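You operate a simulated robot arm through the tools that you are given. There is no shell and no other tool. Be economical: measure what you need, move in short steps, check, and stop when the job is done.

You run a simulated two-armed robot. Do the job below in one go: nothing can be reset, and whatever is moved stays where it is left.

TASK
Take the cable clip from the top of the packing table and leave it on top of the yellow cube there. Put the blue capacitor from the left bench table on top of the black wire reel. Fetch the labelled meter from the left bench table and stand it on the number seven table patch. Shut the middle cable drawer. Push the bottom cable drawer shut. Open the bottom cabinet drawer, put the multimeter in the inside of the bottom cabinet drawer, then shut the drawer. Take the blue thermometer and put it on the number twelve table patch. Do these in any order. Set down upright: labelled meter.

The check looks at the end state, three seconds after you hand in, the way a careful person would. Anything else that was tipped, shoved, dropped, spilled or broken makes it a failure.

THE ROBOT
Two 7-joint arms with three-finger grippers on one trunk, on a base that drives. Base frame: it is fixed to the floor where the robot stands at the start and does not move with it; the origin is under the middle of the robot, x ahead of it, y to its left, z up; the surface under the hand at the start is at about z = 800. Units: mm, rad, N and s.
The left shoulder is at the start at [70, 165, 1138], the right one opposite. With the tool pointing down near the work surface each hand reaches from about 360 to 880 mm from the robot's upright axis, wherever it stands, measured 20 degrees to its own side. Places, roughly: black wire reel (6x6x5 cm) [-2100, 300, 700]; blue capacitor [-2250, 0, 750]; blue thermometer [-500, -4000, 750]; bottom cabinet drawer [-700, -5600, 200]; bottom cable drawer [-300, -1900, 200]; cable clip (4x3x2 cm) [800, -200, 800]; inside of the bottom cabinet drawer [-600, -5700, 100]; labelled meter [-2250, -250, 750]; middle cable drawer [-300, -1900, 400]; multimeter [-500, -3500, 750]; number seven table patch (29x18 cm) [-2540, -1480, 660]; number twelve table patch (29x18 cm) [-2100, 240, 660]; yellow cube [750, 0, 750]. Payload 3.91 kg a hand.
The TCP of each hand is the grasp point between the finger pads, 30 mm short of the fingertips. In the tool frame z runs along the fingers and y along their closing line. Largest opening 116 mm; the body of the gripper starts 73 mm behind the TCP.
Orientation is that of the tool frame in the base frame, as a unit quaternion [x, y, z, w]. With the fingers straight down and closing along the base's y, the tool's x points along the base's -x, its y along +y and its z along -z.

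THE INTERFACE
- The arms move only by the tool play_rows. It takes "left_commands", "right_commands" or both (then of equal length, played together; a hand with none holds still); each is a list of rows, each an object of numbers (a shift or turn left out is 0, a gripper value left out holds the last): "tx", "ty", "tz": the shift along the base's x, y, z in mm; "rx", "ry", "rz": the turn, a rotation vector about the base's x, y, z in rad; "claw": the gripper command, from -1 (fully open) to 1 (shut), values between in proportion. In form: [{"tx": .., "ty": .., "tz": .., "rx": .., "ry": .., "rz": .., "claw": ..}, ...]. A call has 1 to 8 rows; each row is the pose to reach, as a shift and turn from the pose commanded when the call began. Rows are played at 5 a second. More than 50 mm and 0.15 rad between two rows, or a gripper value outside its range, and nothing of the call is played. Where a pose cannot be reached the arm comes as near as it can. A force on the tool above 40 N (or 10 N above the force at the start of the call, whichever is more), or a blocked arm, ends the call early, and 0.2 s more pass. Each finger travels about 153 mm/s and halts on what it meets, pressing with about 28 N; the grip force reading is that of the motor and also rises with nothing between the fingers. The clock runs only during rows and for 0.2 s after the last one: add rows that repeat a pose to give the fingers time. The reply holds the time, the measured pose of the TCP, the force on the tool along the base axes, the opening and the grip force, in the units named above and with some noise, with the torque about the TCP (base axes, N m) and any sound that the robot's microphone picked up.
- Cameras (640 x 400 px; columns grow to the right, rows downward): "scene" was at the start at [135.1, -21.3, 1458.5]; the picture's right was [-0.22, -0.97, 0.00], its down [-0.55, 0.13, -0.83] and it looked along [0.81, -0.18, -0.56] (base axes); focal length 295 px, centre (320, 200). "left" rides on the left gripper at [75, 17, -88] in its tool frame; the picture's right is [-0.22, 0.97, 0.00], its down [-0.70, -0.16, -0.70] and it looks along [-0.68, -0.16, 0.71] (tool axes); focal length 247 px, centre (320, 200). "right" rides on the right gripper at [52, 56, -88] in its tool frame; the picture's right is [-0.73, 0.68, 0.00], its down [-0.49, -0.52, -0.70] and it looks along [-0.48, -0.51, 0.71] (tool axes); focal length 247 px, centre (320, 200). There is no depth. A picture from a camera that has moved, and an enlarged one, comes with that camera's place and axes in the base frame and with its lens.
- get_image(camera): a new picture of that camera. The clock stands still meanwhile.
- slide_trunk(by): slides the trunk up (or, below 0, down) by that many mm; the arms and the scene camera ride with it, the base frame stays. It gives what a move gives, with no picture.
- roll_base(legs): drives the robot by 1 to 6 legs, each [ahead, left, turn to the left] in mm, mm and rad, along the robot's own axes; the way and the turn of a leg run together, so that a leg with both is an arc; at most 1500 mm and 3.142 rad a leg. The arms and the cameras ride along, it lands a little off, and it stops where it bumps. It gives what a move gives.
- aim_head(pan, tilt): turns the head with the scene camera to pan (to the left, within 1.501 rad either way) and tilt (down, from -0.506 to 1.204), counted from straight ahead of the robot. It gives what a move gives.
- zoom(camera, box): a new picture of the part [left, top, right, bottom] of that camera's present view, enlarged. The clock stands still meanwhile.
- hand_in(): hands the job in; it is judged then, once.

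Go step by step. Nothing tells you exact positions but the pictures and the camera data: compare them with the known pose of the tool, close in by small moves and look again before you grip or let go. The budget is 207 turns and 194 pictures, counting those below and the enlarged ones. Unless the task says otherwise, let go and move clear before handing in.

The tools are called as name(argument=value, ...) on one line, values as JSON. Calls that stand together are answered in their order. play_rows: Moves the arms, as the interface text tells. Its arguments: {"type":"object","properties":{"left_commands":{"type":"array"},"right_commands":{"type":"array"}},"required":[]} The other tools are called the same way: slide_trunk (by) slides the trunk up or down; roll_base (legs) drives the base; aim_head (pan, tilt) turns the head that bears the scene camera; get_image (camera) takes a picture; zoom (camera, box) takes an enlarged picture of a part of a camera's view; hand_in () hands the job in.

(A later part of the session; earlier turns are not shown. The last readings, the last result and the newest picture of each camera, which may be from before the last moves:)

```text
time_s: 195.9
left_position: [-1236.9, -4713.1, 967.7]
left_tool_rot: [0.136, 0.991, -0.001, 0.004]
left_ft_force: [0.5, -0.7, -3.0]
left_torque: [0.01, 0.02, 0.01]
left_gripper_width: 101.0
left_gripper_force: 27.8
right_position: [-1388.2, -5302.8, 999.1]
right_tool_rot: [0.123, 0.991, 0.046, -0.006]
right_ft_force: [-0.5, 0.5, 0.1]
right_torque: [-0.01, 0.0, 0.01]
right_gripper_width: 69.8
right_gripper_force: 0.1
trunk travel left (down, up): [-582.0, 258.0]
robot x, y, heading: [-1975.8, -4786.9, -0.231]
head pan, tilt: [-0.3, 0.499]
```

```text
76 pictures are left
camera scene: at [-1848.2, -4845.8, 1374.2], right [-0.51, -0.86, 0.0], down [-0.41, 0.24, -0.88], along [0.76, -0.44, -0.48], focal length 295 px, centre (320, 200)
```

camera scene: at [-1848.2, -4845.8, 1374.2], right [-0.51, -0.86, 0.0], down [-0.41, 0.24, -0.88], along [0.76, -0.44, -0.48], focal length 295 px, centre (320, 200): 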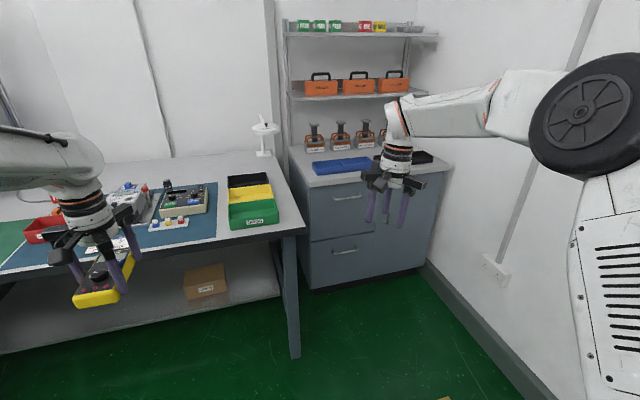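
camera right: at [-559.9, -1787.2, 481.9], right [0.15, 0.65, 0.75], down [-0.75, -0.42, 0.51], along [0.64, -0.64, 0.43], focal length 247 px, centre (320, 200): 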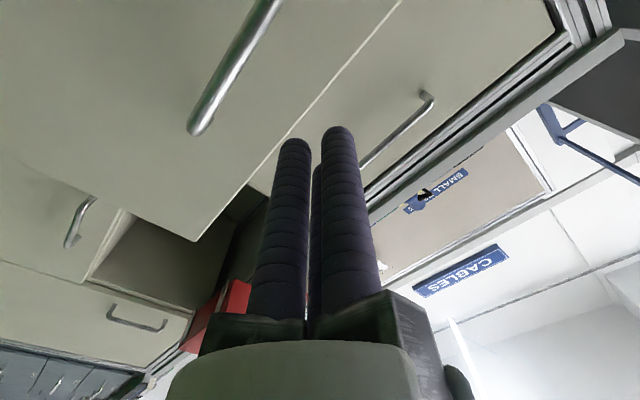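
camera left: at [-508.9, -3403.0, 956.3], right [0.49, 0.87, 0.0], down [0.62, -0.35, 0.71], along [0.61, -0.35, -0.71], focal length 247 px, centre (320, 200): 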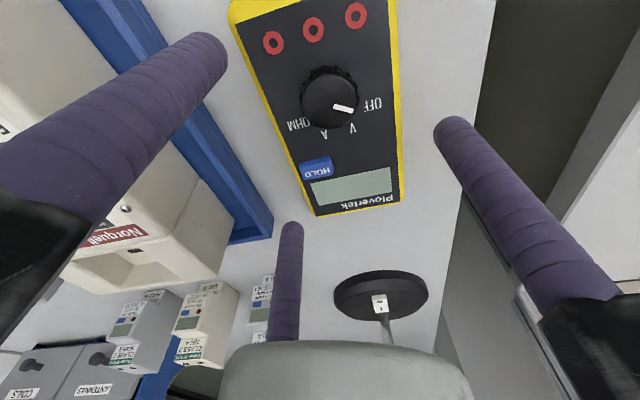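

The two-drawer cabinet stands at the far right by the wall, its bottom handle near (-710,-5685). Here in the open I lower the trunk, then turn the right hand forward and roll it so it can grip a horizontal bar.

slide_trunk(by=-400)

play_rows(right_commands=[{"rx": -0.035, "ry": -0.143, "claw": -0.3}, {"rx": -0.07, "ry": -0.286}, {"rx": -0.105, "ry": -0.429}, {"rx": -0.14, "ry": -0.572}, {"rx": -0.175, "ry": -0.714}, {"rx": -0.21, "ry": -0.857}, {"rx": -0.245, "ry": -1.0}, {"rx": -0.28, "ry": -1.142}])

play_rows(right_commands=[{"rx": -0.035, "ry": -0.143}, {"rx": -0.07, "ry": -0.286}, {"rx": -0.1, "ry": -0.4}, {"rx": -0.1, "ry": -0.4}])

```text
time_s: 199.8
left_position: [-1236.6, -4714.1, 567.9]
left_tool_rot: [0.136, 0.991, -0.001, 0.004]
left_ft_force: [-0.3, 0.3, -3.3]
left_torque: [-0.07, 0.01, 0.02]
left_gripper_width: 100.5
left_gripper_force: 28.0
right_position: [-1388.7, -5302.2, 599.7]
right_tool_rot: [0.124, 0.991, 0.046, -0.006]
right_ft_force: [0.1, 0.3, 0.8]
right_torque: [0.01, -0.01, 0.0]
right_gripper_width: 69.5
right_gripper_force: 0.0
trunk travel left (down, up): [-182.0, 658.0]
robot x, y, heading: [-1973.8, -4787.1, -0.235]
head pan, tilt: [-0.3, 0.499]
```

```text
time_s: 201.6
left_position: [-1237.3, -4714.2, 566.8]
left_tool_rot: [0.135, 0.991, 0.0, 0.003]
left_ft_force: [0.7, -0.2, -2.8]
left_torque: [-0.06, 0.02, 0.02]
left_gripper_width: 100.7
left_gripper_force: 28.4
right_position: [-1392.1, -5315.0, 599.6]
right_tool_rot: [0.074, 0.835, -0.022, 0.546]
right_ft_force: [-1.0, 0.1, -0.6]
right_torque: [-0.02, -0.02, -0.02]
right_gripper_width: 75.5
right_gripper_force: 0.1
right hand out of reach, approached as far as the arm can: row 8
trunk travel left (down, up): [-182.0, 658.0]
robot x, y, heading: [-1976.9, -4789.6, -0.226]
head pan, tilt: [-0.3, 0.499]
```

```text
time_s: 202.6
left_position: [-1236.6, -4714.4, 566.6]
left_tool_rot: [0.136, 0.991, -0.001, 0.003]
left_ft_force: [0.7, 0.1, -2.6]
left_torque: [-0.09, 0.04, -0.01]
left_gripper_width: 100.8
left_gripper_force: 27.7
right_position: [-1392.0, -5313.8, 600.9]
right_tool_rot: [0.055, 0.707, -0.051, 0.703]
right_ft_force: [0.0, 0.4, 0.2]
right_torque: [-0.02, 0.0, 0.0]
right_gripper_width: 75.2
right_gripper_force: 0.1
right hand out of reach, approached as far as the arm can: row 1, 2
trunk travel left (down, up): [-182.0, 658.0]
robot x, y, heading: [-1974.5, -4789.1, -0.228]
head pan, tilt: [-0.3, 0.499]
```

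play_rows(right_commands=[{"tx": 10, "rx": 0.146, "ry": -0.022}, {"tx": 20, "rx": 0.292, "ry": -0.044}, {"tx": 30, "rx": 0.438, "ry": -0.066}, {"tx": 40, "rx": 0.584, "ry": -0.088}, {"tx": 50, "rx": 0.73, "ry": -0.11}, {"tx": 60, "rx": 0.876, "ry": -0.132}, {"tx": 70, "rx": 1.022, "ry": -0.154}, {"tx": 80, "rx": 1.168, "ry": -0.176}])

play_rows(right_commands=[{"rx": 0.146, "ry": -0.022}, {"rx": 0.292, "ry": -0.044}, {"rx": 0.385, "ry": -0.058}, {"rx": 0.385, "ry": -0.058}])

get_image(camera="scene")

get_image(camera="right")

```text
time_s: 204.6
left_position: [-1238.4, -4714.7, 567.4]
left_tool_rot: [0.136, 0.991, 0.0, 0.004]
left_ft_force: [-0.5, -0.4, -3.4]
left_torque: [-0.04, -0.01, -0.02]
left_gripper_width: 100.6
left_gripper_force: 27.6
right_position: [-1376.0, -5409.6, 716.9]
right_tool_rot: [0.33, 0.564, 0.307, 0.692]
right_ft_force: [-0.1, -0.5, -0.3]
right_torque: [-0.01, 0.01, -0.01]
right_gripper_width: 75.2
right_gripper_force: 0.1
right hand out of reach, approached as far as the arm can: row 2, 3, 4, 5, 6, 7, 8
trunk travel left (down, up): [-182.0, 658.0]
robot x, y, heading: [-1974.6, -4786.3, -0.232]
head pan, tilt: [-0.3, 0.499]
stopped in row 8 (right hand): the arm was blocked; the commanded pose is now the measured one
```

```text
time_s: 205.8
left_position: [-1237.7, -4713.5, 566.1]
left_tool_rot: [0.135, 0.991, -0.001, 0.004]
left_ft_force: [-0.5, -0.1, -3.4]
left_torque: [-0.02, 0.02, 0.0]
left_gripper_width: 100.8
left_gripper_force: 28.0
right_position: [-1427.9, -5415.0, 895.8]
right_tool_rot: [0.282, 0.448, 0.379, 0.759]
right_ft_force: [0.1, 0.3, 0.1]
right_torque: [0.01, -0.03, 0.0]
right_gripper_width: 75.4
right_gripper_force: 0.1
right hand out of reach, approached as far as the arm can: row 1, 2, 3, 4
trunk travel left (down, up): [-182.0, 658.0]
robot x, y, heading: [-1973.5, -4785.2, -0.235]
head pan, tilt: [-0.3, 0.499]
stopped in row 4 (right hand): the arm was blocked; the commanded pose is now the measured one
```

```text
75 pictures are left
camera scene: at [-1848.3, -4846.1, 974.2], right [-0.51, -0.86, 0.0], down [-0.41, 0.24, -0.88], along [0.76, -0.44, -0.48], focal length 295 px, centre (320, 200)
```

scene: 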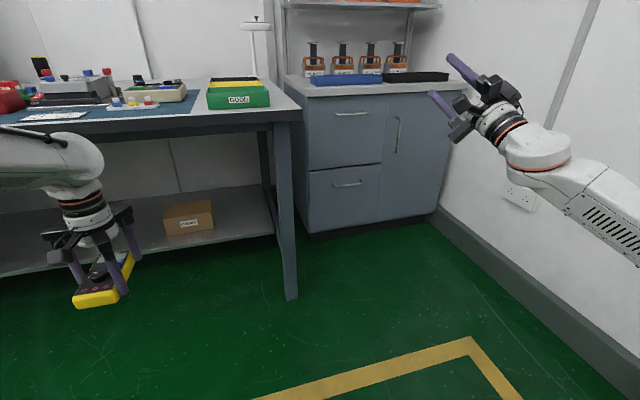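

```text
74 pictures are left
camera right: at [-1507.5, -5333.4, 875.5], right [-0.45, -0.23, 0.86], down [-0.61, -0.63, -0.48], along [0.65, -0.74, 0.14], focal length 247 px, centre (320, 200)
```

right: 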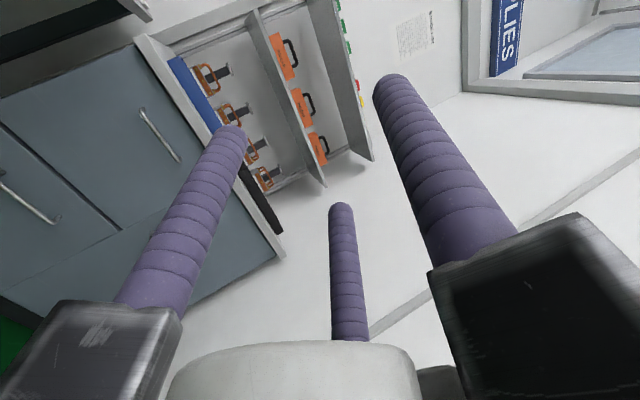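

Rolling that way ran into the wrist's limit. I return to the plain forward pose and try the opposite roll, with the single finger below.

play_rows(right_commands=[{"tx": 4, "ty": 13, "tz": -37, "rx": -0.118, "ry": 0.068, "rz": -0.034}, {"tx": 9, "ty": 25, "tz": -74, "rx": -0.235, "ry": 0.135, "rz": -0.068}, {"tx": 13, "ty": 38, "tz": -111, "rx": -0.353, "ry": 0.203, "rz": -0.103}, {"tx": 18, "ty": 50, "tz": -148, "rx": -0.471, "ry": 0.271, "rz": -0.137}, {"tx": 22, "ty": 63, "tz": -185, "rx": -0.589, "ry": 0.339, "rz": -0.171}, {"tx": 27, "ty": 76, "tz": -221, "rx": -0.706, "ry": 0.406, "rz": -0.205}, {"tx": 31, "ty": 88, "tz": -258, "rx": -0.824, "ry": 0.474, "rz": -0.24}, {"tx": 36, "ty": 101, "tz": -295, "rx": -0.942, "ry": 0.542, "rz": -0.274}])

play_rows(right_commands=[{"rx": -0.146, "ry": 0.022}, {"rx": -0.292, "ry": 0.044}, {"rx": -0.438, "ry": 0.066}, {"rx": -0.584, "ry": 0.088}, {"rx": -0.73, "ry": 0.11}, {"rx": -0.876, "ry": 0.132}, {"rx": -1.022, "ry": 0.154}, {"rx": -1.168, "ry": 0.176}])

```text
time_s: 207.6
left_position: [-1236.9, -4712.4, 566.1]
left_tool_rot: [0.136, 0.991, 0.0, 0.004]
left_ft_force: [0.1, 0.1, -3.0]
left_torque: [-0.02, 0.06, -0.01]
left_gripper_width: 100.8
left_gripper_force: 27.7
right_position: [-1391.1, -5314.0, 601.7]
right_tool_rot: [0.055, 0.705, -0.047, 0.705]
right_ft_force: [-1.4, -2.6, -4.2]
right_torque: [-0.08, -0.41, 0.21]
right_gripper_width: 75.4
right_gripper_force: 0.1
right hand out of reach, approached as far as the arm can: row 4
trunk travel left (down, up): [-182.0, 658.0]
robot x, y, heading: [-1971.7, -4785.8, -0.227]
head pan, tilt: [-0.3, 0.499]
```

```text
time_s: 209.3
left_position: [-1237.0, -4713.2, 566.5]
left_tool_rot: [0.136, 0.991, 0.0, 0.003]
left_ft_force: [-0.4, 0.1, -2.9]
left_torque: [-0.04, 0.03, 0.0]
left_gripper_width: 100.8
left_gripper_force: 28.4
right_position: [-1389.8, -5315.4, 600.1]
right_tool_rot: [-0.349, 0.617, -0.434, 0.556]
right_ft_force: [-0.8, 0.3, 0.6]
right_torque: [-0.03, 0.0, 0.01]
right_gripper_width: 75.3
right_gripper_force: 0.0
trunk travel left (down, up): [-182.0, 658.0]
robot x, y, heading: [-1974.5, -4786.2, -0.239]
head pan, tilt: [-0.3, 0.499]
```

The negative roll works. I finish it, lower the trunk and look at the cabinet.

play_rows(right_commands=[{"rx": -0.146, "ry": 0.022}, {"rx": -0.292, "ry": 0.044}, {"rx": -0.395, "ry": 0.06}, {"rx": -0.395, "ry": 0.06}])

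slide_trunk(by=-180)

roll_base(legs=[[300, 0, 0]])

aim_head(pan=-0.45, tilt=0.3)

get_image(camera="scene")

get_image(camera="right")

```text
time_s: 210.3
left_position: [-1238.4, -4713.2, 566.7]
left_tool_rot: [0.135, 0.991, -0.001, 0.003]
left_ft_force: [-0.7, 0.6, -2.2]
left_torque: [-0.04, 0.01, -0.01]
left_gripper_width: 100.6
left_gripper_force: 27.7
right_position: [-1390.2, -5314.1, 601.5]
right_tool_rot: [0.462, -0.536, 0.538, -0.459]
right_ft_force: [0.1, -0.6, 0.1]
right_torque: [0.02, -0.01, 0.01]
right_gripper_width: 75.3
right_gripper_force: 0.0
trunk travel left (down, up): [-182.0, 658.0]
robot x, y, heading: [-1971.3, -4787.9, -0.231]
head pan, tilt: [-0.3, 0.499]
```

```text
time_s: 212.3
left_position: [-1238.9, -4713.8, 387.3]
left_tool_rot: [0.136, 0.991, -0.001, 0.003]
left_ft_force: [-0.4, 0.6, -3.9]
left_torque: [-0.04, 0.03, 0.0]
left_gripper_width: 101.0
left_gripper_force: 28.2
right_position: [-1390.1, -5314.2, 420.6]
right_tool_rot: [0.462, -0.536, 0.537, -0.459]
right_ft_force: [0.4, 0.8, -0.5]
right_torque: [-0.02, -0.01, -0.05]
right_gripper_width: 75.2
right_gripper_force: 0.1
trunk travel left (down, up): [-2.0, 838.0]
robot x, y, heading: [-1976.0, -4786.3, -0.234]
head pan, tilt: [-0.3, 0.499]
```

```text
time_s: 214.4
left_position: [-945.1, -4779.9, 386.1]
left_tool_rot: [0.134, 0.991, 0.001, 0.004]
left_ft_force: [-0.5, -0.6, -2.9]
left_torque: [-0.03, 0.02, -0.02]
left_gripper_width: 101.0
left_gripper_force: 28.1
right_position: [-1097.9, -5381.2, 421.3]
right_tool_rot: [-0.463, 0.536, -0.535, 0.461]
right_ft_force: [0.0, -0.1, -0.4]
right_torque: [0.02, -0.05, -0.01]
right_gripper_width: 75.3
right_gripper_force: 0.1
trunk travel left (down, up): [-2.0, 838.0]
robot x, y, heading: [-1686.3, -4856.7, -0.229]
head pan, tilt: [-0.3, 0.499]
```

```text
time_s: 215.1
left_position: [-945.8, -4780.6, 387.3]
left_tool_rot: [0.135, 0.991, 0.0, 0.004]
left_ft_force: [0.2, 0.5, -3.8]
left_torque: [-0.04, 0.0, 0.02]
left_gripper_width: 100.9
left_gripper_force: 28.1
right_position: [-1097.3, -5380.9, 421.2]
right_tool_rot: [0.463, -0.534, 0.536, -0.461]
right_ft_force: [0.2, 0.2, 0.3]
right_torque: [-0.02, 0.0, 0.02]
right_gripper_width: 75.3
right_gripper_force: 0.0
trunk travel left (down, up): [-2.0, 838.0]
robot x, y, heading: [-1680.8, -4855.3, -0.229]
head pan, tilt: [-0.45, 0.3]
```

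```text
73 pictures are left
camera scene: at [-1561.3, -4926.9, 812.6], right [-0.63, -0.78, 0.0], down [-0.23, 0.19, -0.95], along [0.74, -0.6, -0.3], focal length 295 px, centre (320, 200)
```

scene: 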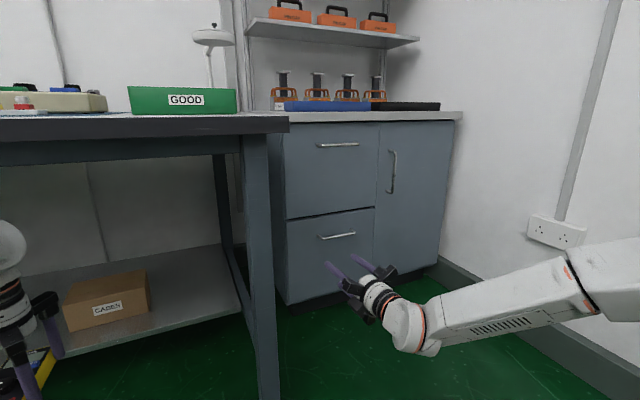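

```text
72 pictures are left
camera right: at [-1191.6, -5420.5, 365.4], right [0.11, 0.72, -0.68], down [-0.62, 0.59, 0.52], along [0.78, 0.37, 0.51], focal length 247 px, centre (320, 200)
```

right: 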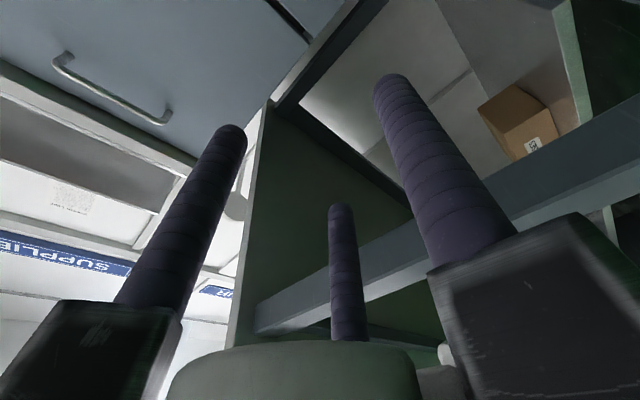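

The bottom handle is near (-832,-5581,373), and the desk leg stands just left of the cabinet. I pull the left hand with the multimeter back toward me, then line up the right hand with the handle.

play_rows(left_commands=[{"tx": -38, "ty": 9, "tz": 10}, {"tx": -76, "ty": 18, "tz": 20}, {"tx": -114, "ty": 27, "tz": 30}, {"tx": -152, "ty": 36, "tz": 40}, {"tx": -190, "ty": 45, "tz": 40}, {"tx": -228, "ty": 54, "tz": 40}], right_commands=[{"tz": -10}, {"tz": -20}, {"tz": -30}, {"tz": -40}, {"tz": -48}, {"tz": -48}])

roll_base(legs=[[0, -134, 0], [130, 0, 0]])

get_image(camera="scene")

get_image(camera="right")

```text
time_s: 216.5
left_position: [-1174.3, -4729.8, 426.2]
left_tool_rot: [0.145, 0.988, 0.056, 0.01]
left_ft_force: [-1.7, -0.3, -1.5]
left_torque: [-0.1, -0.04, -0.03]
left_gripper_width: 100.8
left_gripper_force: 28.0
right_position: [-1094.9, -5381.8, 372.6]
right_tool_rot: [0.463, -0.535, 0.536, -0.461]
right_ft_force: [0.5, -0.6, -0.3]
right_torque: [-0.03, -0.02, 0.02]
right_gripper_width: 75.3
right_gripper_force: 0.1
trunk travel left (down, up): [-2.0, 838.0]
robot x, y, heading: [-1678.9, -4858.4, -0.23]
head pan, tilt: [-0.45, 0.3]
```

```text
time_s: 218.7
left_position: [-1077.1, -4887.7, 426.2]
left_tool_rot: [0.134, 0.991, -0.001, 0.004]
left_ft_force: [-1.0, 0.2, -3.3]
left_torque: [-0.06, 0.01, -0.01]
left_gripper_width: 100.8
left_gripper_force: 28.4
right_position: [-999.9, -5544.7, 373.1]
right_tool_rot: [0.462, -0.535, 0.537, -0.46]
right_ft_force: [0.0, -0.6, -0.6]
right_torque: [0.01, -0.01, 0.0]
right_gripper_width: 75.7
right_gripper_force: 0.0
trunk travel left (down, up): [-2.0, 838.0]
robot x, y, heading: [-1587.9, -5015.0, -0.228]
head pan, tilt: [-0.45, 0.3]
```

```text
71 pictures are left
camera scene: at [-1465.6, -5088.2, 812.7], right [-0.63, -0.78, 0.0], down [-0.23, 0.19, -0.96], along [0.74, -0.6, -0.3], focal length 295 px, centre (320, 200)
```

scene: 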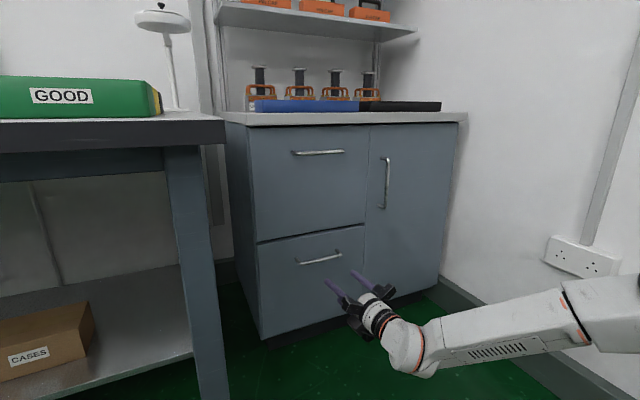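

```text
70 pictures are left
camera right: at [-1095.0, -5582.3, 317.5], right [0.11, 0.72, -0.68], down [-0.62, 0.59, 0.52], along [0.78, 0.37, 0.51], focal length 247 px, centre (320, 200)
```

right: 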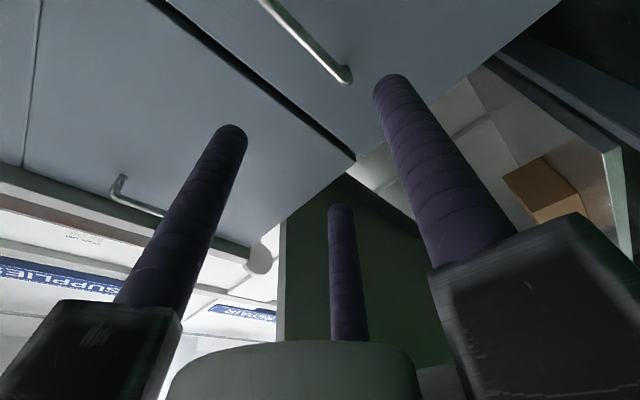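

The bottom handle's centre refines to about (-814,-5618,355), a bar about 155 mm long. I open the hand, align it laterally and in height, and advance partway.

play_rows(right_commands=[{"tx": -3, "ty": -14, "tz": -6, "claw": -1}, {"tx": -6, "ty": -28, "tz": -13}, {"tx": -6, "ty": -28, "tz": -13}])

roll_base(legs=[[110, 0, 0]])

aim_head(pan=-0.6, tilt=0.5)

get_image(camera="scene")

get_image(camera="right")

```text
time_s: 219.5
left_position: [-1078.1, -4888.9, 427.4]
left_tool_rot: [0.134, 0.991, 0.0, 0.004]
left_ft_force: [-0.1, -0.4, -2.8]
left_torque: [-0.03, 0.06, 0.03]
left_gripper_width: 100.8
left_gripper_force: 28.0
right_position: [-1005.7, -5571.7, 358.6]
right_tool_rot: [0.464, -0.535, 0.536, -0.46]
right_ft_force: [-0.3, -0.3, -0.6]
right_torque: [-0.03, 0.01, -0.03]
right_gripper_width: 115.9
right_gripper_force: 0.0
trunk travel left (down, up): [-2.0, 838.0]
robot x, y, heading: [-1586.0, -5017.8, -0.23]
head pan, tilt: [-0.45, 0.3]
```

```text
time_s: 220.7
left_position: [-969.7, -4912.7, 426.2]
left_tool_rot: [0.135, 0.991, -0.001, 0.003]
left_ft_force: [0.1, 1.1, -3.5]
left_torque: [-0.02, 0.03, 0.01]
left_gripper_width: 100.7
left_gripper_force: 28.0
right_position: [-900.2, -5597.4, 359.5]
right_tool_rot: [0.462, -0.536, 0.536, -0.46]
right_ft_force: [0.5, -0.1, -0.3]
right_torque: [0.01, -0.01, 0.03]
right_gripper_width: 116.1
right_gripper_force: 0.0
trunk travel left (down, up): [-2.0, 838.0]
robot x, y, heading: [-1480.1, -5039.0, -0.226]
head pan, tilt: [-0.45, 0.3]
```

```text
time_s: 221.4
left_position: [-970.7, -4912.8, 426.7]
left_tool_rot: [0.134, 0.991, -0.001, 0.003]
left_ft_force: [0.6, -1.2, -3.0]
left_torque: [-0.06, 0.0, 0.0]
left_gripper_width: 101.0
left_gripper_force: 27.6
right_position: [-900.8, -5596.7, 360.2]
right_tool_rot: [0.462, -0.536, 0.537, -0.46]
right_ft_force: [-0.3, 0.5, 0.1]
right_torque: [-0.02, 0.05, -0.02]
right_gripper_width: 116.3
right_gripper_force: 0.0
trunk travel left (down, up): [-2.0, 838.0]
robot x, y, heading: [-1478.7, -5041.7, -0.228]
head pan, tilt: [-0.6, 0.499]
```

```text
69 pictures are left
camera scene: at [-1371.0, -5121.4, 794.3], right [-0.74, -0.68, 0.0], down [-0.32, 0.35, -0.88], along [0.59, -0.65, -0.48], focal length 295 px, centre (320, 200)
```

scene: 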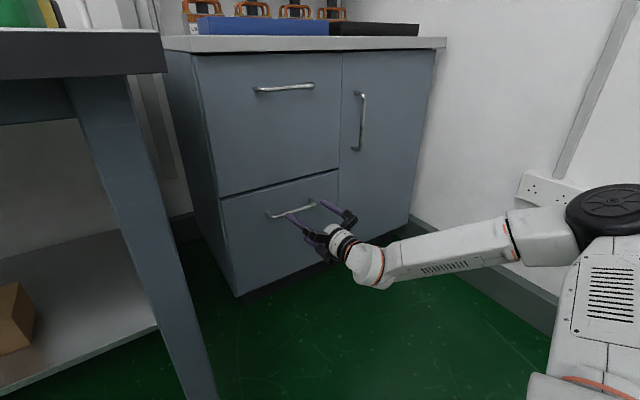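

```text
68 pictures are left
camera right: at [-996.2, -5635.5, 304.2], right [0.11, 0.72, -0.68], down [-0.62, 0.59, 0.52], along [0.78, 0.37, 0.51], focal length 247 px, centre (320, 200)
```

right: 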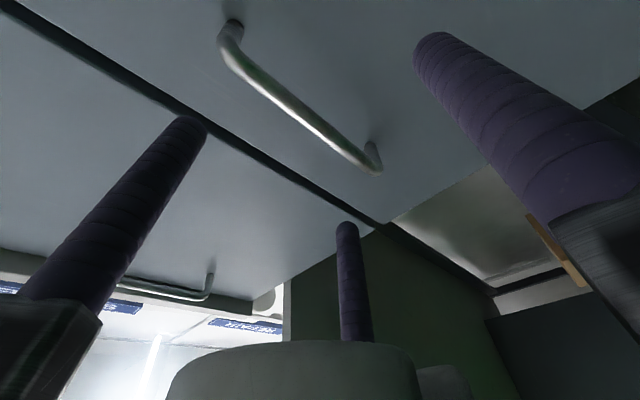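

The bar now triangulates to (-828,-5611,362), so my hand is centred on it and 74 mm short. I raise 8 mm and advance around the bar.

play_rows(right_commands=[{"tz": 8, "tx": 12, "ty": -3}, {"tz": 8, "tx": 24, "ty": -5}, {"tz": 8, "tx": 36, "ty": -8}, {"tz": 8, "tx": 48, "ty": -11}, {"tz": 8, "tx": 58, "ty": -13}, {"tz": 8, "tx": 58, "ty": -13}])

get_image(camera="right")

zoom(camera="scene", box=[230, 150, 400, 290])

```text
time_s: 222.8
left_position: [-970.7, -4912.7, 426.3]
left_tool_rot: [0.135, 0.991, -0.001, 0.004]
left_ft_force: [-1.2, 0.4, -3.9]
left_torque: [-0.03, -0.01, 0.0]
left_gripper_width: 100.7
left_gripper_force: 28.3
right_position: [-843.2, -5610.4, 367.3]
right_tool_rot: [0.463, -0.536, 0.536, -0.461]
right_ft_force: [-0.1, 0.0, 0.0]
right_torque: [-0.01, -0.01, -0.01]
right_gripper_width: 115.8
right_gripper_force: 0.1
trunk travel left (down, up): [-2.0, 838.0]
robot x, y, heading: [-1482.0, -5041.2, -0.233]
head pan, tilt: [-0.6, 0.499]
```

```text
67 pictures are left
camera right: at [-938.4, -5648.6, 311.4], right [0.11, 0.72, -0.68], down [-0.62, 0.59, 0.52], along [0.78, 0.37, 0.51], focal length 247 px, centre (320, 200)
```

right: 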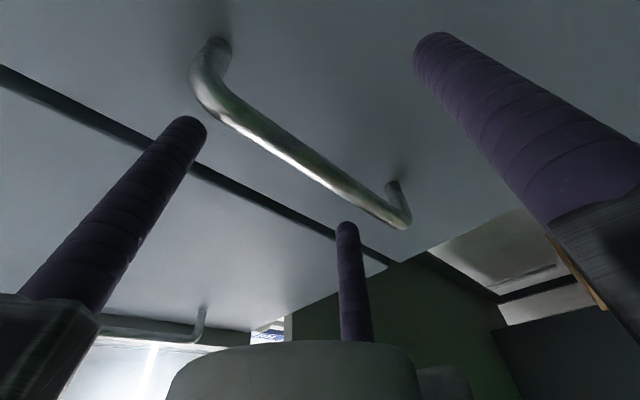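

```text
2.86 times, centred on (315, 220) of scene
camera zoom: at [-1371.1, -5121.4, 794.3], right [-0.74, -0.67, 0.0], down [-0.32, 0.35, -0.88], along [0.59, -0.65, -0.48], focal length 843 px, centre (334, 143)
```

zoom: 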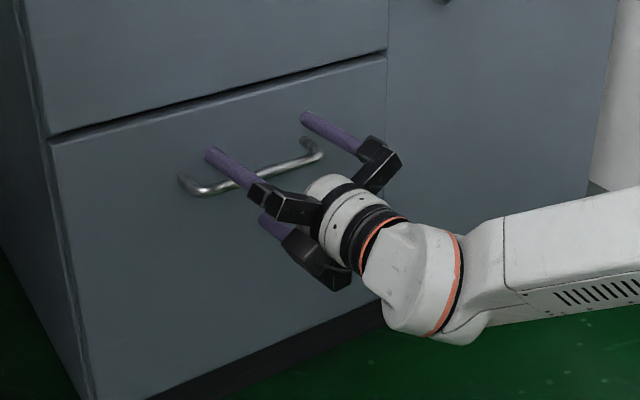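

The bar lies between the pair above and the single finger below. I close on it.

play_rows(right_commands=[{"claw": 0}, {"claw": 0.5}, {"claw": 1}, {"claw": 1}, {"claw": 1}, {"claw": 1}])

get_image(camera="right")

```text
time_s: 224.2
left_position: [-972.1, -4912.7, 426.6]
left_tool_rot: [0.134, 0.991, -0.002, 0.004]
left_ft_force: [0.2, 0.6, -3.0]
left_torque: [-0.04, 0.01, -0.03]
left_gripper_width: 100.6
left_gripper_force: 28.5
right_position: [-843.0, -5608.1, 370.0]
right_tool_rot: [0.464, -0.533, 0.537, -0.461]
right_ft_force: [2.9, 12.7, 12.1]
right_torque: [0.31, -0.2, 0.43]
right_gripper_width: 21.0
right_gripper_force: 45.0
trunk travel left (down, up): [-2.0, 838.0]
robot x, y, heading: [-1479.8, -5040.9, -0.228]
head pan, tilt: [-0.6, 0.499]
```

```text
65 pictures are left
camera right: at [-937.6, -5647.1, 314.0], right [0.11, 0.72, -0.68], down [-0.62, 0.59, 0.52], along [0.78, 0.37, 0.51], focal length 247 px, centre (320, 200)
```

right: 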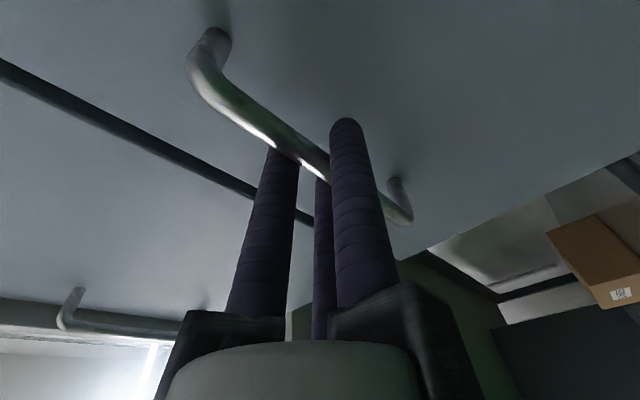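

Gripped. I pull by backing the base a little and check.

roll_base(legs=[[-80, 0, 0]])

get_image(camera="scene")

```text
time_s: 225.3
left_position: [-1049.2, -4892.1, 425.4]
left_tool_rot: [0.134, 0.991, -0.002, 0.004]
left_ft_force: [-0.6, 0.4, -2.6]
left_torque: [-0.03, 0.04, 0.02]
left_gripper_width: 100.7
left_gripper_force: 27.9
right_position: [-921.2, -5589.2, 369.8]
right_tool_rot: [0.463, -0.533, 0.537, -0.461]
right_ft_force: [8.4, 27.1, 12.6]
right_torque: [0.41, -0.24, 0.69]
right_gripper_width: 20.5
right_gripper_force: 45.4
trunk travel left (down, up): [-2.0, 838.0]
robot x, y, heading: [-1558.0, -5022.3, -0.229]
head pan, tilt: [-0.6, 0.499]
```

```text
64 pictures are left
camera scene: at [-1450.4, -5101.4, 794.6], right [-0.74, -0.68, 0.0], down [-0.32, 0.35, -0.88], along [0.59, -0.65, -0.48], focal length 295 px, centre (320, 200)
```

scene: 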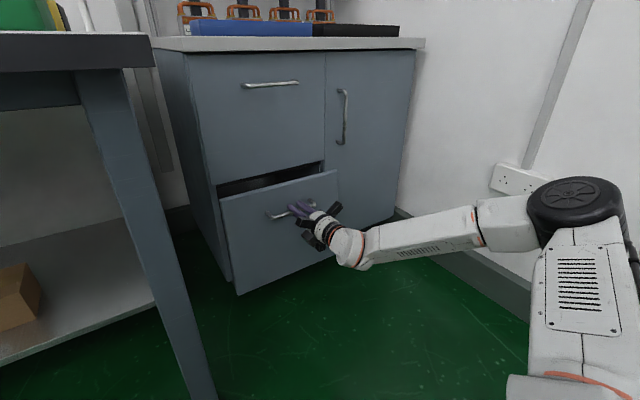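

The drawer opens. A side force is building, so I add a slight sideways component and continue.

roll_base(legs=[[-80, 5, 0]])

roll_base(legs=[[-80, 3, 0]])

get_image(camera="scene")

```text
time_s: 226.4
left_position: [-1128.0, -4871.3, 425.5]
left_tool_rot: [0.133, 0.991, -0.001, 0.004]
left_ft_force: [-0.8, 0.2, -3.5]
left_torque: [-0.03, -0.02, 0.03]
left_gripper_width: 100.7
left_gripper_force: 28.1
right_position: [-999.3, -5568.7, 368.8]
right_tool_rot: [0.462, -0.534, 0.537, -0.462]
right_ft_force: [-3.8, -21.8, 11.7]
right_torque: [0.17, -0.12, -0.17]
right_gripper_width: 20.8
right_gripper_force: 44.8
trunk travel left (down, up): [-2.0, 838.0]
robot x, y, heading: [-1633.5, -4998.8, -0.229]
head pan, tilt: [-0.6, 0.499]
```

```text
time_s: 227.4
left_position: [-1204.5, -4851.9, 425.6]
left_tool_rot: [0.133, 0.991, 0.0, 0.003]
left_ft_force: [0.0, 0.0, -2.3]
left_torque: [-0.05, 0.0, 0.02]
left_gripper_width: 100.7
left_gripper_force: 28.0
right_position: [-1075.5, -5548.7, 370.3]
right_tool_rot: [0.461, -0.534, 0.538, -0.461]
right_ft_force: [-1.1, -7.7, 5.5]
right_torque: [0.19, -0.18, 0.16]
right_gripper_width: 20.6
right_gripper_force: 44.8
trunk travel left (down, up): [-2.0, 838.0]
robot x, y, heading: [-1714.5, -4978.2, -0.231]
head pan, tilt: [-0.6, 0.499]
```

```text
63 pictures are left
camera scene: at [-1604.2, -5059.1, 794.4], right [-0.74, -0.68, 0.0], down [-0.32, 0.35, -0.88], along [0.59, -0.65, -0.48], focal length 295 px, centre (320, 200)
```

scene: 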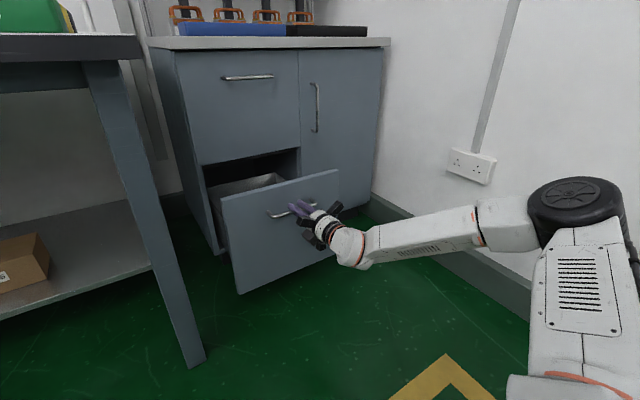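

roll_base(legs=[[-70, 2, 0]])

aim_head(pan=-0.6, tilt=0.6)

get_image(camera="scene")

```text
time_s: 228.4
left_position: [-1270.5, -4833.5, 425.0]
left_tool_rot: [0.134, 0.991, -0.001, 0.003]
left_ft_force: [0.0, 0.1, -3.6]
left_torque: [-0.04, 0.01, 0.03]
left_gripper_width: 100.9
left_gripper_force: 28.2
right_position: [-1142.6, -5532.1, 369.1]
right_tool_rot: [0.46, -0.534, 0.538, -0.461]
right_ft_force: [-0.4, -6.9, 4.5]
right_torque: [0.21, -0.08, 0.15]
right_gripper_width: 20.8
right_gripper_force: 45.2
trunk travel left (down, up): [-2.0, 838.0]
robot x, y, heading: [-1776.6, -4961.0, -0.234]
head pan, tilt: [-0.6, 0.499]
```

```text
time_s: 229.1
left_position: [-1270.6, -4831.8, 426.0]
left_tool_rot: [0.134, 0.991, 0.0, 0.003]
left_ft_force: [0.3, -0.1, -3.2]
left_torque: [-0.06, 0.02, 0.03]
left_gripper_width: 100.9
left_gripper_force: 27.9
right_position: [-1141.3, -5530.0, 369.7]
right_tool_rot: [0.46, -0.534, 0.539, -0.462]
right_ft_force: [-0.5, 0.5, 1.9]
right_torque: [0.24, -0.07, -0.03]
right_gripper_width: 20.8
right_gripper_force: 44.9
trunk travel left (down, up): [-2.0, 838.0]
robot x, y, heading: [-1775.9, -4959.3, -0.231]
head pan, tilt: [-0.6, 0.6]
```

```text
62 pictures are left
camera scene: at [-1672.2, -5039.8, 785.3], right [-0.74, -0.68, 0.0], down [-0.38, 0.42, -0.83], along [0.56, -0.61, -0.56], focal length 295 px, centre (320, 200)
```

scene: 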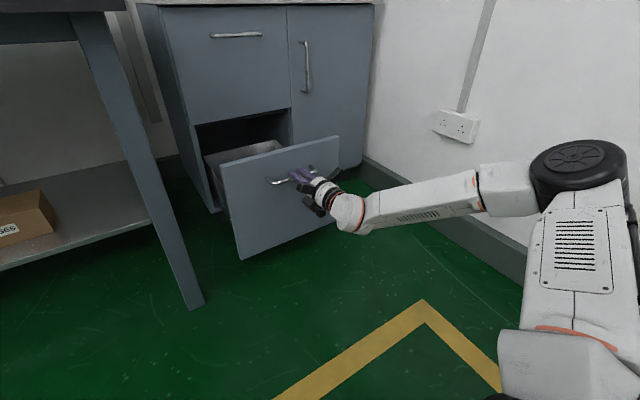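

The drawer is open about 305 mm. I release the handle and withdraw the right hand.

play_rows(right_commands=[{"claw": 0.4}, {"claw": -0.4}, {"claw": -1}, {"claw": -1}, {"tx": -40, "ty": 9}, {"tx": -85, "ty": 20}, {"tx": -125, "ty": 29}])

get_image(camera="scene")

```text
time_s: 230.7
left_position: [-1270.4, -4832.8, 426.7]
left_tool_rot: [0.134, 0.991, -0.001, 0.004]
left_ft_force: [-1.1, 0.3, -2.6]
left_torque: [-0.04, -0.07, 0.0]
left_gripper_width: 100.8
left_gripper_force: 28.3
right_position: [-1264.2, -5501.8, 382.4]
right_tool_rot: [0.457, -0.528, 0.544, -0.465]
right_ft_force: [-0.4, -0.8, -1.6]
right_torque: [-0.04, -0.26, 0.0]
right_gripper_width: 115.9
right_gripper_force: 0.0
trunk travel left (down, up): [-2.0, 838.0]
robot x, y, heading: [-1782.3, -4960.9, -0.227]
head pan, tilt: [-0.6, 0.6]
```

```text
61 pictures are left
camera scene: at [-1672.8, -5039.6, 785.5], right [-0.74, -0.68, 0.0], down [-0.38, 0.42, -0.83], along [0.56, -0.61, -0.56], focal length 295 px, centre (320, 200)
```

scene: 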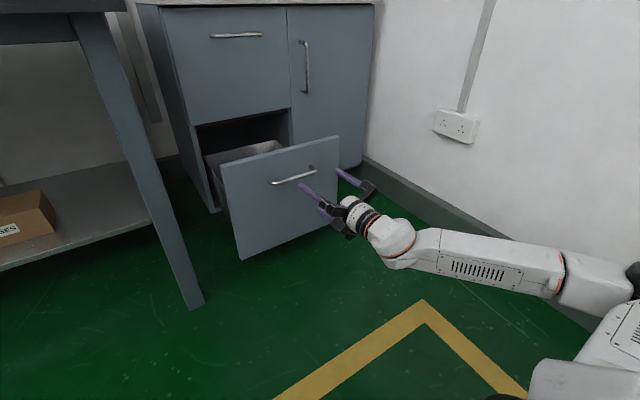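

Released; the drawer stays open. I raise the trunk and drive sideways so the left hand lines up with the drawer.

slide_trunk(by=260)

roll_base(legs=[[0, -420, 0]])

aim_head(pan=0.0, tilt=0.6)

get_image(camera="scene")

```text
time_s: 233.4
left_position: [-1270.3, -4832.2, 685.5]
left_tool_rot: [0.133, 0.991, 0.0, 0.003]
left_ft_force: [0.1, -0.8, -3.0]
left_torque: [-0.04, 0.02, 0.03]
left_gripper_width: 100.8
left_gripper_force: 28.2
right_position: [-1265.0, -5502.8, 630.9]
right_tool_rot: [0.461, -0.535, 0.538, -0.461]
right_ft_force: [-0.5, 0.6, 0.6]
right_torque: [-0.04, 0.01, 0.0]
right_gripper_width: 116.3
right_gripper_force: 0.0
trunk travel left (down, up): [-262.0, 578.0]
robot x, y, heading: [-1778.9, -4962.5, -0.232]
head pan, tilt: [-0.6, 0.6]
```

```text
time_s: 235.6
left_position: [-1347.3, -5145.8, 686.1]
left_tool_rot: [0.127, 0.992, -0.005, 0.001]
left_ft_force: [-1.1, -0.1, -3.3]
left_torque: [-0.06, -0.02, -0.03]
left_gripper_width: 101.0
left_gripper_force: 28.4
right_position: [-1340.8, -5825.0, 629.3]
right_tool_rot: [-0.455, 0.541, -0.536, 0.461]
right_ft_force: [0.3, 0.3, 0.4]
right_torque: [-0.01, 0.02, -0.03]
right_gripper_width: 116.1
right_gripper_force: 0.1
trunk travel left (down, up): [-262.0, 578.0]
robot x, y, heading: [-1857.6, -5283.4, -0.212]
head pan, tilt: [-0.6, 0.6]
stopped in leg 1: the robot was blocked; the commanded pose is now the measured one
```

```text
time_s: 236.6
left_position: [-1345.0, -5147.3, 680.5]
left_tool_rot: [0.127, 0.992, -0.008, 0.0]
left_ft_force: [-0.1, -0.1, -4.4]
left_torque: [-0.02, 0.03, 0.01]
left_gripper_width: 100.4
left_gripper_force: 27.9
right_position: [-1339.6, -5827.2, 627.1]
right_tool_rot: [-0.457, 0.542, -0.537, 0.458]
right_ft_force: [-0.4, -0.6, -0.5]
right_torque: [0.0, 0.0, -0.02]
right_gripper_width: 116.2
right_gripper_force: 0.1
trunk travel left (down, up): [-262.0, 578.0]
robot x, y, heading: [-1856.9, -5294.4, -0.219]
head pan, tilt: [0.0, 0.6]
```

```text
60 pictures are left
camera scene: at [-1716.4, -5308.8, 1044.7], right [-0.21, -0.98, 0.01], down [-0.56, 0.11, -0.82], along [0.8, -0.18, -0.57], focal length 295 px, centre (320, 200)
```

scene: 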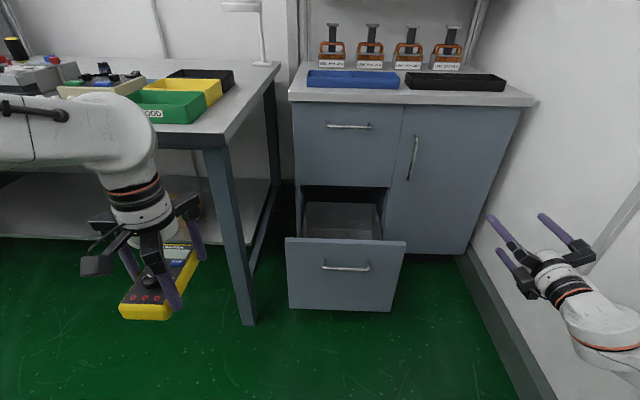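

The right elbow met the wall in this pose. I move left a little, then fold the right arm back to its compact downward pose before bringing the left hand to the drawer.

roll_base(legs=[[-100, 150, 0]])

play_rows(right_commands=[{"rx": 0.146, "ry": -0.022}, {"rx": 0.292, "ry": -0.044}, {"rx": 0.438, "ry": -0.066}, {"rx": 0.584, "ry": -0.088}, {"rx": 0.73, "ry": -0.11}, {"rx": 0.876, "ry": -0.132}, {"rx": 1.022, "ry": -0.154}, {"rx": 1.168, "ry": -0.176}])

play_rows(right_commands=[{"rx": 0.146, "ry": -0.022}, {"rx": 0.292, "ry": -0.044}, {"rx": 0.385, "ry": -0.058}, {"rx": 0.385, "ry": -0.058}])

play_rows(right_commands=[{"rx": 0.035, "ry": 0.143, "tz": 10, "ty": 10}, {"rx": 0.07, "ry": 0.286, "tz": 20, "ty": 20}, {"rx": 0.105, "ry": 0.429, "tz": 30, "ty": 30}, {"rx": 0.14, "ry": 0.572, "tz": 40, "ty": 40}, {"rx": 0.175, "ry": 0.714, "tz": 50, "ty": 50}, {"rx": 0.21, "ry": 0.857, "tz": 60, "ty": 60}, {"rx": 0.245, "ry": 1.0, "tz": 70, "ty": 70}, {"rx": 0.28, "ry": 1.142, "tz": 80, "ty": 80}])

play_rows(right_commands=[{"rx": 0.035, "ry": 0.143, "ty": 30}, {"rx": 0.07, "ry": 0.286, "ty": 60}, {"rx": 0.095, "ry": 0.39, "ty": 90}, {"rx": 0.095, "ry": 0.39, "ty": 120}])

```text
time_s: 238.1
left_position: [-1414.1, -4993.7, 684.5]
left_tool_rot: [0.128, 0.992, -0.001, 0.002]
left_ft_force: [0.0, -0.8, -3.4]
left_torque: [-0.07, 0.0, -0.01]
left_gripper_width: 100.9
left_gripper_force: 28.0
right_position: [-1409.8, -5673.6, 623.2]
right_tool_rot: [-0.452, 0.544, -0.535, 0.462]
right_ft_force: [0.8, 0.0, -0.6]
right_torque: [0.0, 0.04, -0.02]
right_gripper_width: 115.9
right_gripper_force: 0.2
trunk travel left (down, up): [-262.0, 578.0]
robot x, y, heading: [-1922.6, -5129.3, -0.218]
head pan, tilt: [0.0, 0.6]
```

```text
time_s: 239.9
left_position: [-1414.6, -4992.6, 684.2]
left_tool_rot: [0.128, 0.992, 0.0, 0.002]
left_ft_force: [-0.1, 0.0, -3.6]
left_torque: [-0.02, 0.02, -0.01]
left_gripper_width: 100.9
left_gripper_force: 27.5
right_position: [-1408.3, -5673.5, 622.7]
right_tool_rot: [-0.076, 0.708, -0.182, 0.678]
right_ft_force: [0.7, 0.3, 0.3]
right_torque: [-0.04, -0.04, -0.01]
right_gripper_width: 116.1
right_gripper_force: 0.1
trunk travel left (down, up): [-262.0, 578.0]
robot x, y, heading: [-1923.6, -5130.1, -0.217]
head pan, tilt: [0.0, 0.6]
```

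```text
time_s: 240.9
left_position: [-1414.1, -4992.1, 684.6]
left_tool_rot: [0.128, 0.992, 0.001, 0.002]
left_ft_force: [-0.5, 0.1, -4.2]
left_torque: [-0.03, 0.01, 0.0]
left_gripper_width: 100.9
left_gripper_force: 27.6
right_position: [-1409.2, -5672.1, 623.9]
right_tool_rot: [0.06, 0.71, -0.045, 0.7]
right_ft_force: [0.4, 0.3, 0.1]
right_torque: [-0.01, 0.0, 0.0]
right_gripper_width: 116.0
right_gripper_force: 0.0
trunk travel left (down, up): [-262.0, 578.0]
robot x, y, heading: [-1919.5, -5124.5, -0.216]
head pan, tilt: [0.0, 0.6]
```

```text
time_s: 242.7
left_position: [-1413.1, -4992.8, 684.4]
left_tool_rot: [0.128, 0.992, 0.0, 0.002]
left_ft_force: [-0.7, 0.2, -2.1]
left_torque: [-0.06, -0.01, -0.05]
left_gripper_width: 100.9
left_gripper_force: 28.1
right_position: [-1408.9, -5671.7, 623.6]
right_tool_rot: [0.06, 0.71, -0.045, 0.7]
right_ft_force: [-0.6, 0.5, 0.7]
right_torque: [0.02, 0.01, -0.03]
right_gripper_width: 116.0
right_gripper_force: 0.1
right hand out of reach, approached as far as the arm can: row 1, 2, 3, 4, 5, 6, 7, 8
trunk travel left (down, up): [-262.0, 578.0]
robot x, y, heading: [-1921.5, -5125.2, -0.216]
head pan, tilt: [0.0, 0.6]
```

```text
time_s: 243.7
left_position: [-1413.9, -4993.9, 684.0]
left_tool_rot: [0.127, 0.992, 0.0, 0.002]
left_ft_force: [0.1, -0.4, -2.9]
left_torque: [-0.04, 0.03, -0.02]
left_gripper_width: 100.8
left_gripper_force: 28.0
right_position: [-1408.6, -5671.8, 623.5]
right_tool_rot: [0.061, 0.71, -0.047, 0.7]
right_ft_force: [0.3, 0.7, -0.1]
right_torque: [0.01, -0.02, -0.04]
right_gripper_width: 116.3
right_gripper_force: 0.1
right hand out of reach, approached as far as the arm can: row 1, 2, 3, 4
trunk travel left (down, up): [-262.0, 578.0]
robot x, y, heading: [-1923.4, -5125.8, -0.218]
head pan, tilt: [0.0, 0.6]
```

The hand is too close in to turn there, so I extend it forward while tilting it down.

play_rows(right_commands=[{"tx": 30, "ty": -7}, {"tx": 60, "ty": -14}, {"tx": 90, "ty": -21}, {"tx": 120, "ty": -28}, {"rx": 0.035, "ry": 0.143, "tx": 120, "ty": -28}, {"rx": 0.07, "ry": 0.286, "tx": 120, "ty": -28}, {"rx": 0.105, "ry": 0.429, "tx": 120, "ty": -28}, {"rx": 0.14, "ry": 0.572, "tx": 120, "ty": -28}])

play_rows(right_commands=[{"rx": 0.035, "ry": 0.143}, {"rx": 0.07, "ry": 0.286}, {"rx": 0.105, "ry": 0.429}, {"rx": 0.14, "ry": 0.572}, {"rx": 0.175, "ry": 0.714}, {"rx": 0.21, "ry": 0.857}, {"rx": 0.23, "ry": 0.95}, {"rx": 0.23, "ry": 0.95}])

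```text
time_s: 245.5
left_position: [-1413.6, -4993.6, 684.7]
left_tool_rot: [0.129, 0.992, -0.001, 0.002]
left_ft_force: [0.1, -0.7, -3.5]
left_torque: [-0.01, -0.04, 0.0]
left_gripper_width: 100.8
left_gripper_force: 27.6
right_position: [-1290.9, -5702.0, 620.4]
right_tool_rot: [0.095, 0.88, -0.013, 0.465]
right_ft_force: [0.0, -1.4, 0.2]
right_torque: [-0.01, -0.03, 0.03]
right_gripper_width: 115.9
right_gripper_force: 0.0
trunk travel left (down, up): [-262.0, 578.0]
robot x, y, heading: [-1922.4, -5125.0, -0.218]
head pan, tilt: [0.0, 0.6]
```

```text
time_s: 247.3
left_position: [-1413.9, -4994.1, 684.5]
left_tool_rot: [0.128, 0.992, 0.0, 0.001]
left_ft_force: [-0.3, -0.7, -2.3]
left_torque: [-0.07, 0.06, -0.02]
left_gripper_width: 100.8
left_gripper_force: 28.3
right_position: [-1291.2, -5699.7, 621.4]
right_tool_rot: [0.13, 0.991, 0.044, -0.001]
right_ft_force: [0.2, 1.0, 0.1]
right_torque: [0.02, 0.01, -0.02]
right_gripper_width: 116.1
right_gripper_force: 0.1
trunk travel left (down, up): [-262.0, 578.0]
robot x, y, heading: [-1922.6, -5129.7, -0.217]
head pan, tilt: [0.0, 0.6]
```

The right hand is down again. I tuck it in, then shift the robot right so the drawer lies ahead-left of it.

play_rows(right_commands=[{"tx": -16, "ty": 38, "claw": -0.2}, {"tx": -32, "ty": 76}, {"tx": -48, "ty": 114}, {"tx": -64, "ty": 152}, {"tx": -80, "ty": 190}, {"tx": -80, "ty": 190}])

roll_base(legs=[[0, 0, -0.027], [0, -370, 0]])

get_image(camera="scene")

```text
time_s: 248.7
left_position: [-1414.4, -4992.7, 684.4]
left_tool_rot: [0.128, 0.992, 0.0, 0.001]
left_ft_force: [0.1, -1.2, -3.1]
left_torque: [-0.06, -0.02, 0.0]
left_gripper_width: 100.8
left_gripper_force: 28.0
right_position: [-1371.8, -5509.0, 621.7]
right_tool_rot: [0.129, 0.991, 0.044, -0.001]
right_ft_force: [0.3, -0.2, 0.0]
right_torque: [-0.02, -0.05, 0.0]
right_gripper_width: 69.7
right_gripper_force: 0.2
trunk travel left (down, up): [-262.0, 578.0]
robot x, y, heading: [-1918.1, -5130.2, -0.221]
head pan, tilt: [0.0, 0.6]
```

```text
time_s: 251.4
left_position: [-1499.8, -5369.4, 684.4]
left_tool_rot: [0.146, 0.989, -0.001, 0.002]
left_ft_force: [0.1, 0.1, -2.6]
left_torque: [-0.02, 0.03, 0.0]
left_gripper_width: 100.9
left_gripper_force: 27.9
right_position: [-1474.5, -5887.8, 621.3]
right_tool_rot: [0.146, 0.988, 0.045, 0.0]
right_ft_force: [-0.1, 0.8, -0.4]
right_torque: [0.01, 0.01, -0.05]
right_gripper_width: 69.5
right_gripper_force: 0.1
trunk travel left (down, up): [-262.0, 578.0]
robot x, y, heading: [-2011.9, -5486.4, -0.253]
head pan, tilt: [0.0, 0.6]
```

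```text
59 pictures are left
camera scene: at [-1879.3, -5524.5, 1045.2], right [-0.25, -0.97, 0.0], down [-0.55, 0.14, -0.82], along [0.8, -0.2, -0.57], focal length 295 px, centre (320, 200)
```

scene: 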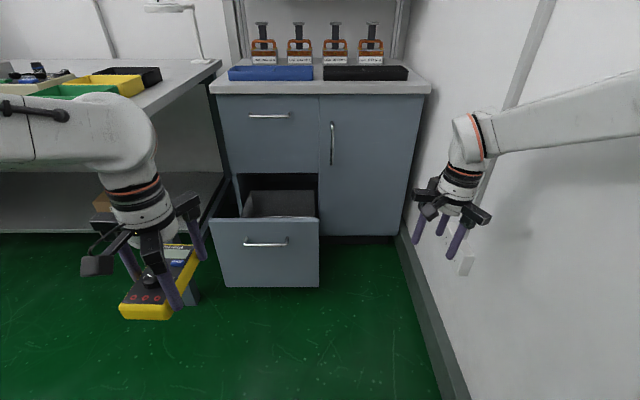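

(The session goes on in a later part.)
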